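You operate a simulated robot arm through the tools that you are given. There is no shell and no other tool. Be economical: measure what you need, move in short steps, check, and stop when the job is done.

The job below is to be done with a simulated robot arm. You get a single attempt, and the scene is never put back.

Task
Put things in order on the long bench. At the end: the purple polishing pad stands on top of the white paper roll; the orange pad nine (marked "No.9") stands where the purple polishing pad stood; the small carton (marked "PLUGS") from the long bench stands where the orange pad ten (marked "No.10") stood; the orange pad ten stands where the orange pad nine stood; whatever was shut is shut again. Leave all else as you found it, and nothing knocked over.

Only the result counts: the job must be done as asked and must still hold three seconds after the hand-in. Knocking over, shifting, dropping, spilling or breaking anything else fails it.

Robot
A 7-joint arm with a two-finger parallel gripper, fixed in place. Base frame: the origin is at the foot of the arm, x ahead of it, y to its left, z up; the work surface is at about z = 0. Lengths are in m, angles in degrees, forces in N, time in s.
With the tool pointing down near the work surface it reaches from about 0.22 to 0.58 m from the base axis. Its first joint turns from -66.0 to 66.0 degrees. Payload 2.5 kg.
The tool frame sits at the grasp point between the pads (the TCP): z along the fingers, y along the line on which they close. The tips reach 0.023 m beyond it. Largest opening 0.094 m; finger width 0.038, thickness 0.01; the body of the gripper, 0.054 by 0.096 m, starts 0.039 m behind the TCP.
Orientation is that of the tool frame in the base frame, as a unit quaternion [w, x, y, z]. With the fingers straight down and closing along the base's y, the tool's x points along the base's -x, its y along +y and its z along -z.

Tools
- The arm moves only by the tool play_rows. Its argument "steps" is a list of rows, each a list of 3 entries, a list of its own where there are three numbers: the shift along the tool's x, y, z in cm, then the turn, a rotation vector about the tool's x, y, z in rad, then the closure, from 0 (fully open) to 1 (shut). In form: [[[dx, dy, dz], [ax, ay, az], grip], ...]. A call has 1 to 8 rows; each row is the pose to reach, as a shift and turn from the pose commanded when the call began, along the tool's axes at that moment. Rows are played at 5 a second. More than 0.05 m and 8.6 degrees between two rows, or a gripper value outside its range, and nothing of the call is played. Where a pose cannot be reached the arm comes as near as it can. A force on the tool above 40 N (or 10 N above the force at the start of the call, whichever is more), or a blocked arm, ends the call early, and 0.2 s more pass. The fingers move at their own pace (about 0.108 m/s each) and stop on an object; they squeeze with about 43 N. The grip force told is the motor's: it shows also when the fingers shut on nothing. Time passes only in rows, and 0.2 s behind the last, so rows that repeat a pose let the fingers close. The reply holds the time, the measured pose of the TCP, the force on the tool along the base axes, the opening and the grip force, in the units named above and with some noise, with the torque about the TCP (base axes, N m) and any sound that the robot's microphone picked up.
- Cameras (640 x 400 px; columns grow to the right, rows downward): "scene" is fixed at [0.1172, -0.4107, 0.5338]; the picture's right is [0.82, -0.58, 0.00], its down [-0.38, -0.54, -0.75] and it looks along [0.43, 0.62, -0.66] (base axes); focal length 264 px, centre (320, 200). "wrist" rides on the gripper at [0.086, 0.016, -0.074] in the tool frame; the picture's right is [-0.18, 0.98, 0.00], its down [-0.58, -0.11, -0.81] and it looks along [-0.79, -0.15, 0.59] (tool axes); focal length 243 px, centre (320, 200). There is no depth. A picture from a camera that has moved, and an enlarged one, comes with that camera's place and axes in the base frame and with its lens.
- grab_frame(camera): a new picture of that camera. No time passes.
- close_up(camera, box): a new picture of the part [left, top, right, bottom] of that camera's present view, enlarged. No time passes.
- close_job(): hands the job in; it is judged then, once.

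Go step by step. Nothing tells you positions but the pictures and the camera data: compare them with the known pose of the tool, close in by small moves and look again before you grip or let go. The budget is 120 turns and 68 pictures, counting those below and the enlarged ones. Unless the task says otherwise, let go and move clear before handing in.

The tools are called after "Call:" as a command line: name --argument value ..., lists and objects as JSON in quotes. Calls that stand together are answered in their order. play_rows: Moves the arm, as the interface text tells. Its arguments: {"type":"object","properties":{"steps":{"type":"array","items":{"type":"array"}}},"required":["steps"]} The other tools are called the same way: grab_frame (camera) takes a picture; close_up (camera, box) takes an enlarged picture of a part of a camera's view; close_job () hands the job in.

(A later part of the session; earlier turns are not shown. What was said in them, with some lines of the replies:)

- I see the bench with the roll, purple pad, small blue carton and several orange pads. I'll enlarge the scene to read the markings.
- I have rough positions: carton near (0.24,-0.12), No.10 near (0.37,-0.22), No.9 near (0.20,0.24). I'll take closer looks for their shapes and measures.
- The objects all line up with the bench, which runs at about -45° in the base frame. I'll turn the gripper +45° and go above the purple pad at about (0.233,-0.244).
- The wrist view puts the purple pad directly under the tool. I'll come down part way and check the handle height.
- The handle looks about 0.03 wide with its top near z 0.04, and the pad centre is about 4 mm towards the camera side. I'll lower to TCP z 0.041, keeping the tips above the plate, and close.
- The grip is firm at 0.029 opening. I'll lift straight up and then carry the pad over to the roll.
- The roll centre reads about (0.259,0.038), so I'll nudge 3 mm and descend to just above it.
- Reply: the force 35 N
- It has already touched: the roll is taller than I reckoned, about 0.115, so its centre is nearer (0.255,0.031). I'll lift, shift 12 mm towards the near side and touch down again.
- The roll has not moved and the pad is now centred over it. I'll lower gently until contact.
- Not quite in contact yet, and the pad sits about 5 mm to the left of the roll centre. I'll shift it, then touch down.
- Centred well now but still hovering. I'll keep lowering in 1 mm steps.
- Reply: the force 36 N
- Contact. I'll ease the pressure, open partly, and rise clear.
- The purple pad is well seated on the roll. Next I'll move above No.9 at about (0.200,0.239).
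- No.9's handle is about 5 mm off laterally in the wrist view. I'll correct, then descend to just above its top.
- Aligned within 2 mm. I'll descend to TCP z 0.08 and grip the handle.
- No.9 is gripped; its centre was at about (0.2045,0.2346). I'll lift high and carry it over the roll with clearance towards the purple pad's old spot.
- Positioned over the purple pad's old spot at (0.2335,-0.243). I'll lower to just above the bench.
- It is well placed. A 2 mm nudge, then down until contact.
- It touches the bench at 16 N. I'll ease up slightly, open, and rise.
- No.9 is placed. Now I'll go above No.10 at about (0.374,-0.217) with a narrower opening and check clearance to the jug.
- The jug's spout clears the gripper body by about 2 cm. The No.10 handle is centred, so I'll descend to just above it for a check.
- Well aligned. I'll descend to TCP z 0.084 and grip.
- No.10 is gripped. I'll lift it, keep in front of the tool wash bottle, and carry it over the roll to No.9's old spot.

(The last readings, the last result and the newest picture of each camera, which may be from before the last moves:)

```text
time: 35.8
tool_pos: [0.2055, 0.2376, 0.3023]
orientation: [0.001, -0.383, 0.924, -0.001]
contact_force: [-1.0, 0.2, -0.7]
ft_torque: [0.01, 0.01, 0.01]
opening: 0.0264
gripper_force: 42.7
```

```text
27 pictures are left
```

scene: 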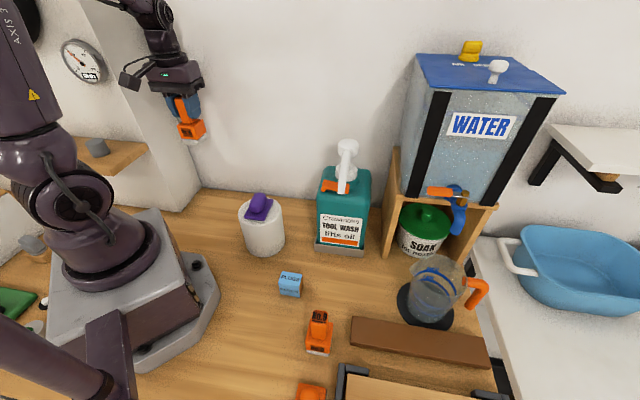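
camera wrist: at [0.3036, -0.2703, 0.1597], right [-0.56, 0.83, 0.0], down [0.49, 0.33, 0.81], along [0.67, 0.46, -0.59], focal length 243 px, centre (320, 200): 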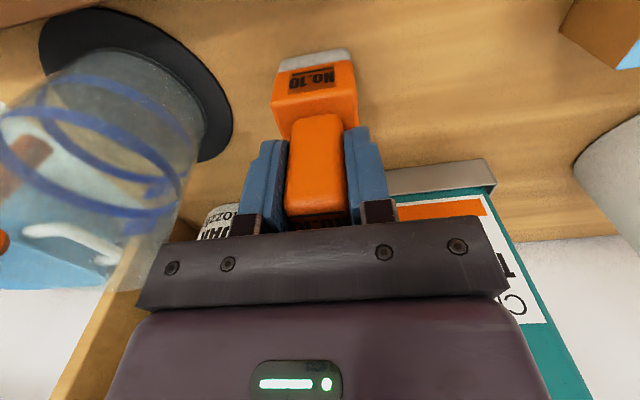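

All in place so far. I'll lower No.10 to just above the bench.

Call:
play_rows --steps '[[[0, -0.1, 4.5], [0, 0, 0], 0.9], [[0, -0.1, 9], [0, 0, 0], 0.9], [[0, -0.1, 13.5], [0, 0, 0], 0.9], [[0, -0.1, 17.5], [0, 0, 0], 0.9], [[0, -0.1, 20], [0, 0, 0], 0.9], [[0, -0.1, 21.4], [0, 0, 0], 0.9], [[0, -0.1, 21.4], [0, 0, 0], 0.9]]'

Call:
close_up --camera "scene" --box '[160, 150, 272, 220]'

```text
time: 37.4
tool_pos: [0.2078, 0.2368, 0.0907]
orientation: [0.0, -0.383, 0.924, -0.001]
contact_force: [-0.3, 0.2, -0.8]
ft_torque: [-0.01, 0.01, -0.02]
opening: 0.0267
gripper_force: 43.1
```

```text
5.71 times, centred on (216, 185) of scene
camera zoom: at [0.1172, -0.4107, 0.5338], right [0.82, -0.58, 0.0], down [-0.38, -0.54, -0.75], along [0.43, 0.62, -0.66], focal length 1509 px, centre (914, 286)
```

zoom: 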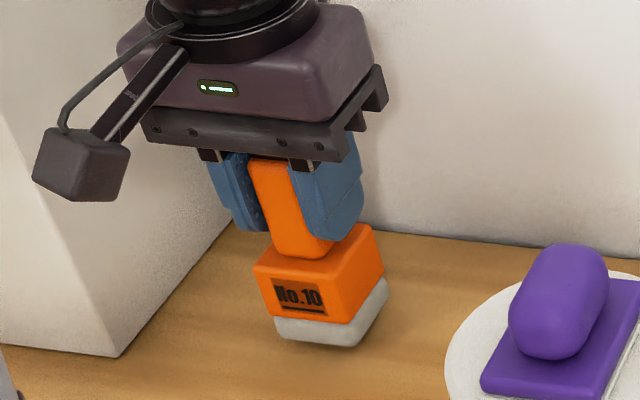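

It matches No.9's old picture position. Lowering to contact.

Call:
play_rows --steps '[[[0, 0, 0.4], [0, 0, 0], 0.9], [[0, 0, 0.55], [0, 0, 0], 0.9], [[0, 0, 0.65], [0, 0, 0], 0.9], [[0, 0, 0.7], [0, 0, 0], 0.9], [[0, 0, 0.7], [0, 0, 0], 0.9]]'

```text
time: 38.6
tool_pos: [0.2065, 0.2364, 0.0832]
orientation: [-0.001, -0.383, 0.924, 0.0]
contact_force: [-8.7, -5.0, 31.1]
ft_torque: [-0.16, 0.31, 0.01]
opening: 0.0269
gripper_force: 42.6
```

In contact with the bench. I'll ease, open, and rise.

Call:
play_rows --steps '[[[0, 0, -0.1], [0, 0, 0], 0.9], [[0, 0, -0.1], [0, 0, 0], 0.7], [[0, 0, -0.1], [0, 0, 0], 0.5], [[0, 0, -0.1], [0, 0, 0], 0.35], [[0, 0, -3], [0, 0, 0], 0.35], [[0, 0, -7], [0, 0, 0], 0.35], [[0, 0, -11.5], [0, 0, 0], 0.35], [[0, 0, -16], [0, 0, 0], 0.35]]'

Call:
close_up --camera "scene" --box '[160, 150, 272, 220]'

Call:
close_up --camera "scene" --box '[250, 260, 330, 310]'

```text
time: 40.4
tool_pos: [0.2056, 0.2357, 0.2433]
orientation: [-0.001, -0.382, 0.924, 0.0]
contact_force: [0.2, 1.1, 0.8]
ft_torque: [-0.01, 0.01, -0.03]
opening: 0.0612
gripper_force: 0.0
```

```text
5.71 times, centred on (216, 185) of scene
camera zoom: at [0.1172, -0.4107, 0.5338], right [0.82, -0.58, 0.0], down [-0.38, -0.54, -0.75], along [0.43, 0.62, -0.66], focal length 1509 px, centre (914, 286)
```

zoom: 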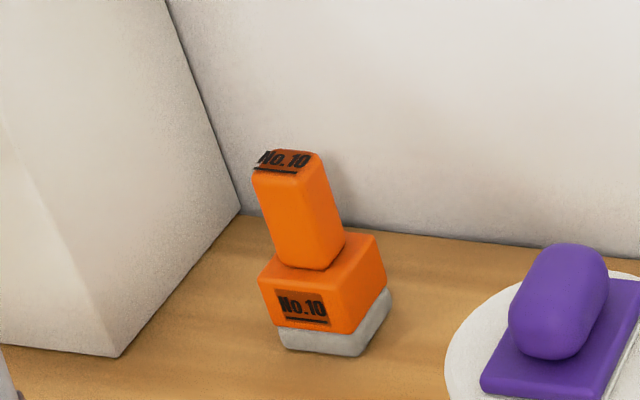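

```text
8.00 times, centred on (290, 285) of scene
camera zoom: at [0.1172, -0.4107, 0.5338], right [0.82, -0.58, 0.0], down [-0.38, -0.54, -0.75], along [0.43, 0.62, -0.66], focal length 2113 px, centre (560, -480)
```

zoom: 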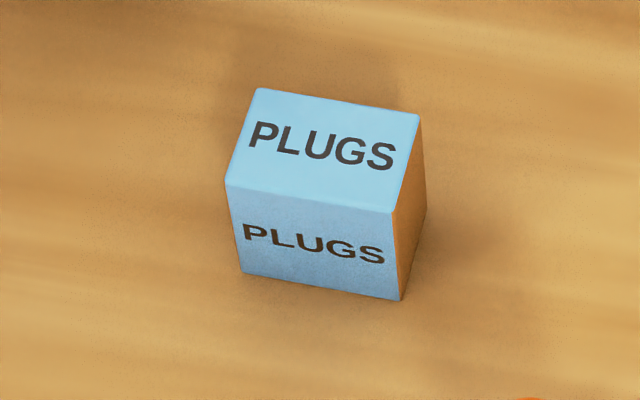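

No.10 stands in No.9's spot. The carton measures about 0.044 x 0.029 x 0.044 with its centre at (0.2425,-0.120), so I'll move above it.

Call:
play_rows --steps '[[[2.4, -4.2, 0], [0, 0, 0], 0.3], [[4.8, -8.5, 0], [0, 0, 0], 0.3], [[7.2, -12.7, 0], [0, 0, 0], 0.3], [[9.7, -17, 0], [0, 0, 0], 0.3], [[12.1, -21.2, 0], [0, 0, 0], 0.3], [[15.6, -23.4, 0], [0, 0, 0], 0.3], [[19.1, -25.6, 0], [0, 0, 0], 0.3], [[22.5, -27.8, 0], [0, 0, 0], 0.3]]'

Call:
play_rows --steps '[[[0, 0, 4], [0, 0, 0], 0.25], [[0, 0, 8], [0, 0, 0], 0.25], [[0, 0, 12], [0, 0, 0], 0.25], [[0, 0, 14], [0, 0, 0], 0.25], [[0, 0, 14], [0, 0, 0], 0.25]]'

Call:
grab_frame --camera "wrist"

Call:
close_up --camera "scene" --box '[234, 235, 362, 315]'

```text
time: 42.2
tool_pos: [0.2444, -0.1206, 0.2439]
orientation: [0.0, -0.383, 0.924, 0.0]
contact_force: [-0.2, 0.7, 0.2]
ft_torque: [0.01, -0.02, -0.01]
opening: 0.0657
gripper_force: 0.0
```

```text
time: 43.4
tool_pos: [0.2449, -0.1195, 0.1026]
orientation: [-0.001, -0.381, 0.924, 0.0]
contact_force: [-0.4, -0.3, -0.4]
ft_torque: [0.03, 0.0, 0.04]
opening: 0.0704
gripper_force: 0.0
```

```text
23 pictures are left
camera wrist: at [0.1725, -0.1698, 0.1778], right [-0.56, 0.83, 0.0], down [0.49, 0.33, 0.81], along [0.67, 0.45, -0.59], focal length 243 px, centre (320, 200)
```

wrist: 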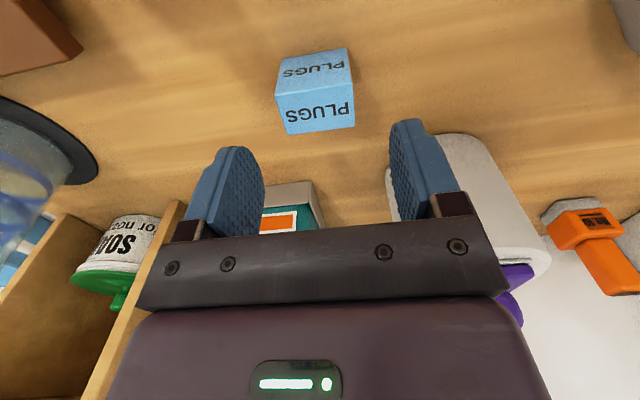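

```text
5.00 times, centred on (298, 275) of scene
camera zoom: at [0.1172, -0.4107, 0.5338], right [0.82, -0.58, 0.0], down [-0.38, -0.54, -0.75], along [0.43, 0.62, -0.66], focal length 1320 px, centre (430, -175)
```

zoom: 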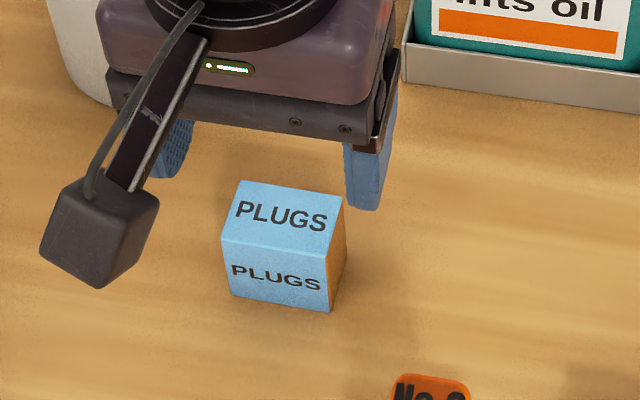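

Aligned within about 2 mm. I'll descend to TCP z 0.036 and grip the carton.

Call:
play_rows --steps '[[[0.1, -0.2, 2.5], [0, 0, 0], 0.25], [[0.1, -0.2, 5], [0, 0, 0], 0.25], [[0.1, -0.2, 6.6], [0, 0, 0], 0.25], [[0.1, -0.2, 6.6], [0, 0, 0], 0.25], [[0.1, -0.2, 6.6], [0, 0, 0], 0.45], [[0.1, -0.2, 6.6], [0, 0, 0], 0.6], [[0.1, -0.2, 6.6], [0, 0, 0], 0.6]]'

Call:
grab_frame --camera "wrist"

```text
time: 45.0
tool_pos: [0.2451, -0.1213, 0.0378]
orientation: [0.0, -0.383, 0.924, 0.0]
contact_force: [0.5, -1.2, 0.8]
ft_torque: [0.01, -0.02, 0.06]
opening: 0.0452
gripper_force: 43.3
```

```text
21 pictures are left
camera wrist: at [0.1728, -0.1714, 0.1122], right [-0.56, 0.83, 0.0], down [0.49, 0.33, 0.81], along [0.67, 0.46, -0.59], focal length 243 px, centre (320, 200)
```

wrist: 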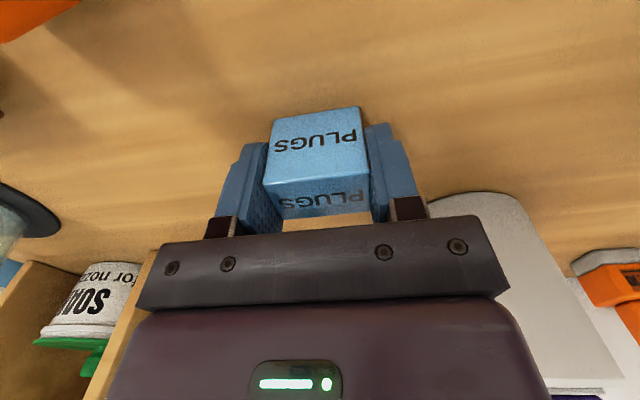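

The carton is gripped. I'll lift it and carry it above No.10's old spot.

Call:
play_rows --steps '[[[0, 0, -2], [0, 0, 0], 0.6], [[0, 0, -6], [0, 0, 0], 0.6], [[0, 0, -10], [0, 0, 0], 0.6], [[0, 0, -12], [0, 0, 0], 0.6], [[0, 0, -12], [0, 0, 0], 0.6]]'

Call:
play_rows --steps '[[[-0.3, -2, 0], [0, 0, 0], 0.6], [[-0.8, -6, 0], [0, 0, 0], 0.6], [[-1.3, -10, 0], [0, 0, 0], 0.6], [[-1.8, -13.5, 0], [0, 0, 0], 0.6], [[-2.15, -16.2, 0], [0, 0, 0], 0.6], [[-2.15, -16.2, 0], [0, 0, 0], 0.6]]'

Call:
close_up --camera "scene" --box '[300, 200, 492, 320]'

Call:
grab_frame --camera "wrist"

```text
time: 46.2
tool_pos: [0.2433, -0.1212, 0.1575]
orientation: [0.0, -0.383, 0.924, 0.0]
contact_force: [0.5, -0.5, -0.3]
ft_torque: [-0.01, 0.02, -0.01]
opening: 0.0451
gripper_force: 43.4
```

```text
time: 47.6
tool_pos: [0.3751, -0.2217, 0.1571]
orientation: [0.0, -0.382, 0.924, 0.001]
contact_force: [-0.3, -0.4, -1.0]
ft_torque: [-0.02, 0.0, 0.03]
opening: 0.0449
gripper_force: 42.9
```

```text
3.33 times, centred on (396, 260) of scene
camera zoom: at [0.1172, -0.4107, 0.5338], right [0.82, -0.58, 0.0], down [-0.38, -0.54, -0.75], along [0.43, 0.62, -0.66], focal length 880 px, centre (67, 0)
```

zoom: 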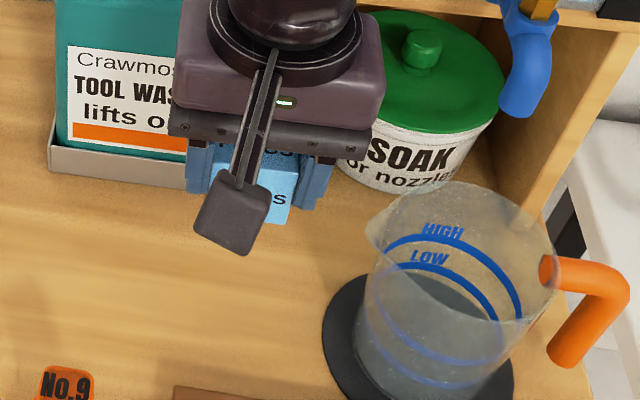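

```text
19 pictures are left
camera wrist: at [0.3026, -0.2719, 0.2324], right [-0.56, 0.83, 0.0], down [0.49, 0.33, 0.81], along [0.67, 0.46, -0.59], focal length 243 px, centre (320, 200)
```

wrist: 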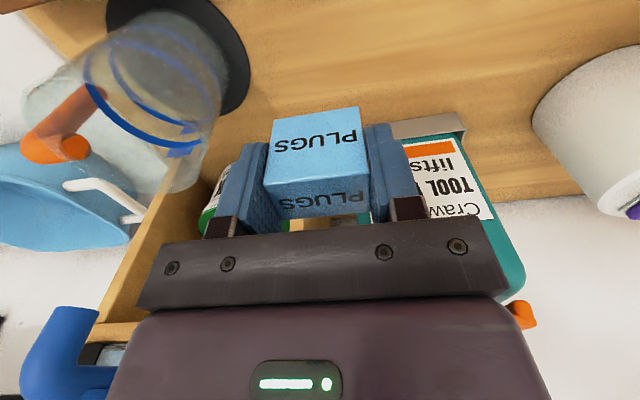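

Over the spot. I'll descend halfway, to a height already proven clear, and check the jug again.

Call:
play_rows --steps '[[[0, 0.3, 2.5], [0, 0, 0], 0.6], [[0, 0.3, 5], [0, 0, 0], 0.6], [[0, 0.3, 7.5], [0, 0, 0], 0.6], [[0, 0.3, 8.5], [0, 0, 0], 0.6], [[0, 0.3, 8.5], [0, 0, 0], 0.6]]'

Call:
close_up --camera "scene" --box '[300, 200, 492, 320]'

```text
time: 48.8
tool_pos: [0.373, -0.22, 0.0716]
orientation: [0.001, -0.382, 0.924, 0.001]
contact_force: [0.3, -0.3, 0.0]
ft_torque: [-0.04, 0.03, 0.0]
opening: 0.0453
gripper_force: 43.0
```

```text
3.33 times, centred on (396, 260) of scene
camera zoom: at [0.1172, -0.4107, 0.5338], right [0.82, -0.58, 0.0], down [-0.38, -0.54, -0.75], along [0.43, 0.62, -0.66], focal length 880 px, centre (67, 0)
```

zoom: 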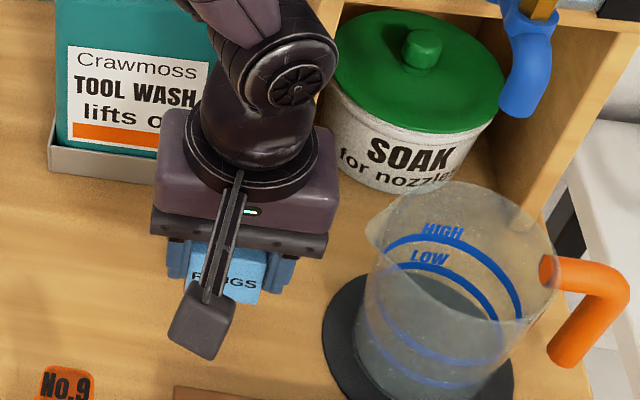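

Clear of the jug. Lowering to contact at about z 0.038.

Call:
play_rows --steps '[[[0, 0, 1.5], [0, 0, 0], 0.6], [[0, 0, 2.6], [0, 0, 0], 0.6], [[0, 0, 3.1], [0, 0, 0], 0.6], [[0, 0, 3.3], [0, 0, 0], 0.6], [[0, 0, 3.4], [0, 0, 0], 0.6], [[0, 0, 3.45], [0, 0, 0], 0.6]]'

```text
time: 50.2
tool_pos: [0.3721, -0.2182, 0.0375]
orientation: [0.0, -0.383, 0.924, 0.0]
contact_force: [-0.2, -0.7, -0.5]
ft_torque: [-0.01, 0.02, 0.03]
opening: 0.045
gripper_force: 43.1
```

No contact yet, so I'll continue down in half-millimetre steps.

Call:
play_rows --steps '[[[0, 0, 0.05], [0, 0, 0], 0.6], [[0, 0, 0.1], [0, 0, 0], 0.6], [[0, 0, 0.15], [0, 0, 0], 0.6], [[0, 0, 0.15], [0, 0, 0], 0.6]]'

```text
time: 51.2
tool_pos: [0.3721, -0.2189, 0.0356]
orientation: [0.001, -0.382, 0.924, 0.0]
contact_force: [-3.0, 1.8, 12.8]
ft_torque: [0.09, 0.12, 0.0]
opening: 0.045
gripper_force: 43.4
```

In contact at 13 N. I'll open, rise and check.

Call:
play_rows --steps '[[[0, 0, -0.05], [0, 0, 0], 0.5], [[0, 0, -0.05], [0, 0, 0], 0.38], [[0, 0, -0.05], [0, 0, 0], 0.3], [[0, 0, -0.05], [0, 0, 0], 0.3], [[0, 0, -3], [0, 0, 0], 0.3], [[0, 0, -7], [0, 0, 0], 0.3], [[0, 0, -11], [0, 0, 0], 0.3], [[0, 0, -15], [0, 0, 0], 0.3]]'

Call:
play_rows --steps '[[[2, 2, -3], [0, 0, 0], 0.3], [[4, 4, -6], [0, 0, 0], 0.3], [[6, 7, -8], [0, 0, 0], 0.3], [[6, 10, -10], [0, 0, 0], 0.3], [[6, 10, -10], [0, 0, 0], 0.3]]'

Call:
grab_frame --camera "scene"

Call:
close_up --camera "scene" --box '[260, 240, 484, 380]'

```text
time: 53.0
tool_pos: [0.373, -0.2193, 0.1855]
orientation: [-0.001, -0.382, 0.924, 0.0]
contact_force: [-0.8, 0.2, -0.2]
ft_torque: [-0.01, 0.01, 0.03]
opening: 0.0657
gripper_force: 0.0
```

```text
time: 54.2
tool_pos: [0.2588, -0.19, 0.2872]
orientation: [0.001, -0.383, 0.924, 0.0]
contact_force: [0.2, -0.7, 0.2]
ft_torque: [-0.01, -0.03, 0.01]
opening: 0.0659
gripper_force: 0.0
```

```text
17 pictures are left
```

scene: 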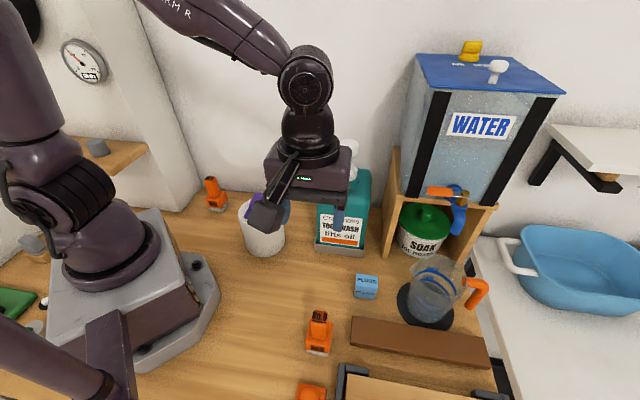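

```text
2.86 times, centred on (372, 310) of scene
camera zoom: at [0.1172, -0.4107, 0.5338], right [0.82, -0.58, 0.0], down [-0.38, -0.54, -0.75], along [0.43, 0.62, -0.66], focal length 755 px, centre (171, -114)
```

zoom: 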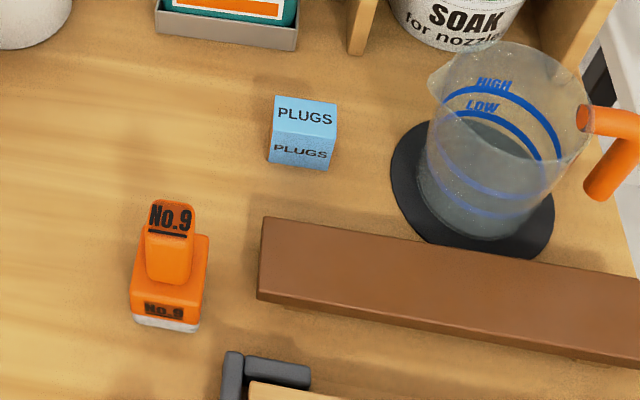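

Everything is in its place, nothing was opened or knocked, and the arm is clear, so I'm handing in.

Call:
close_job

```text
The job is handed in.
```

I handed the job in with all four objects moved; the pictures show each one standing in its asked place.

- **Purple polishing pad:** it stands on top of the white paper roll, centred over the hole.
- **No.9:** it stands where the purple pad stood.
- **No.10:** it stands where No.9 stood, about 5 mm further back than No.9 was, judging from the pictures.
- **PLUGS carton:** it stands where No.10 stood.

I opened nothing, so nothing needed shutting. In the last pictures nothing looked knocked over or shifted, and the arm was clear.
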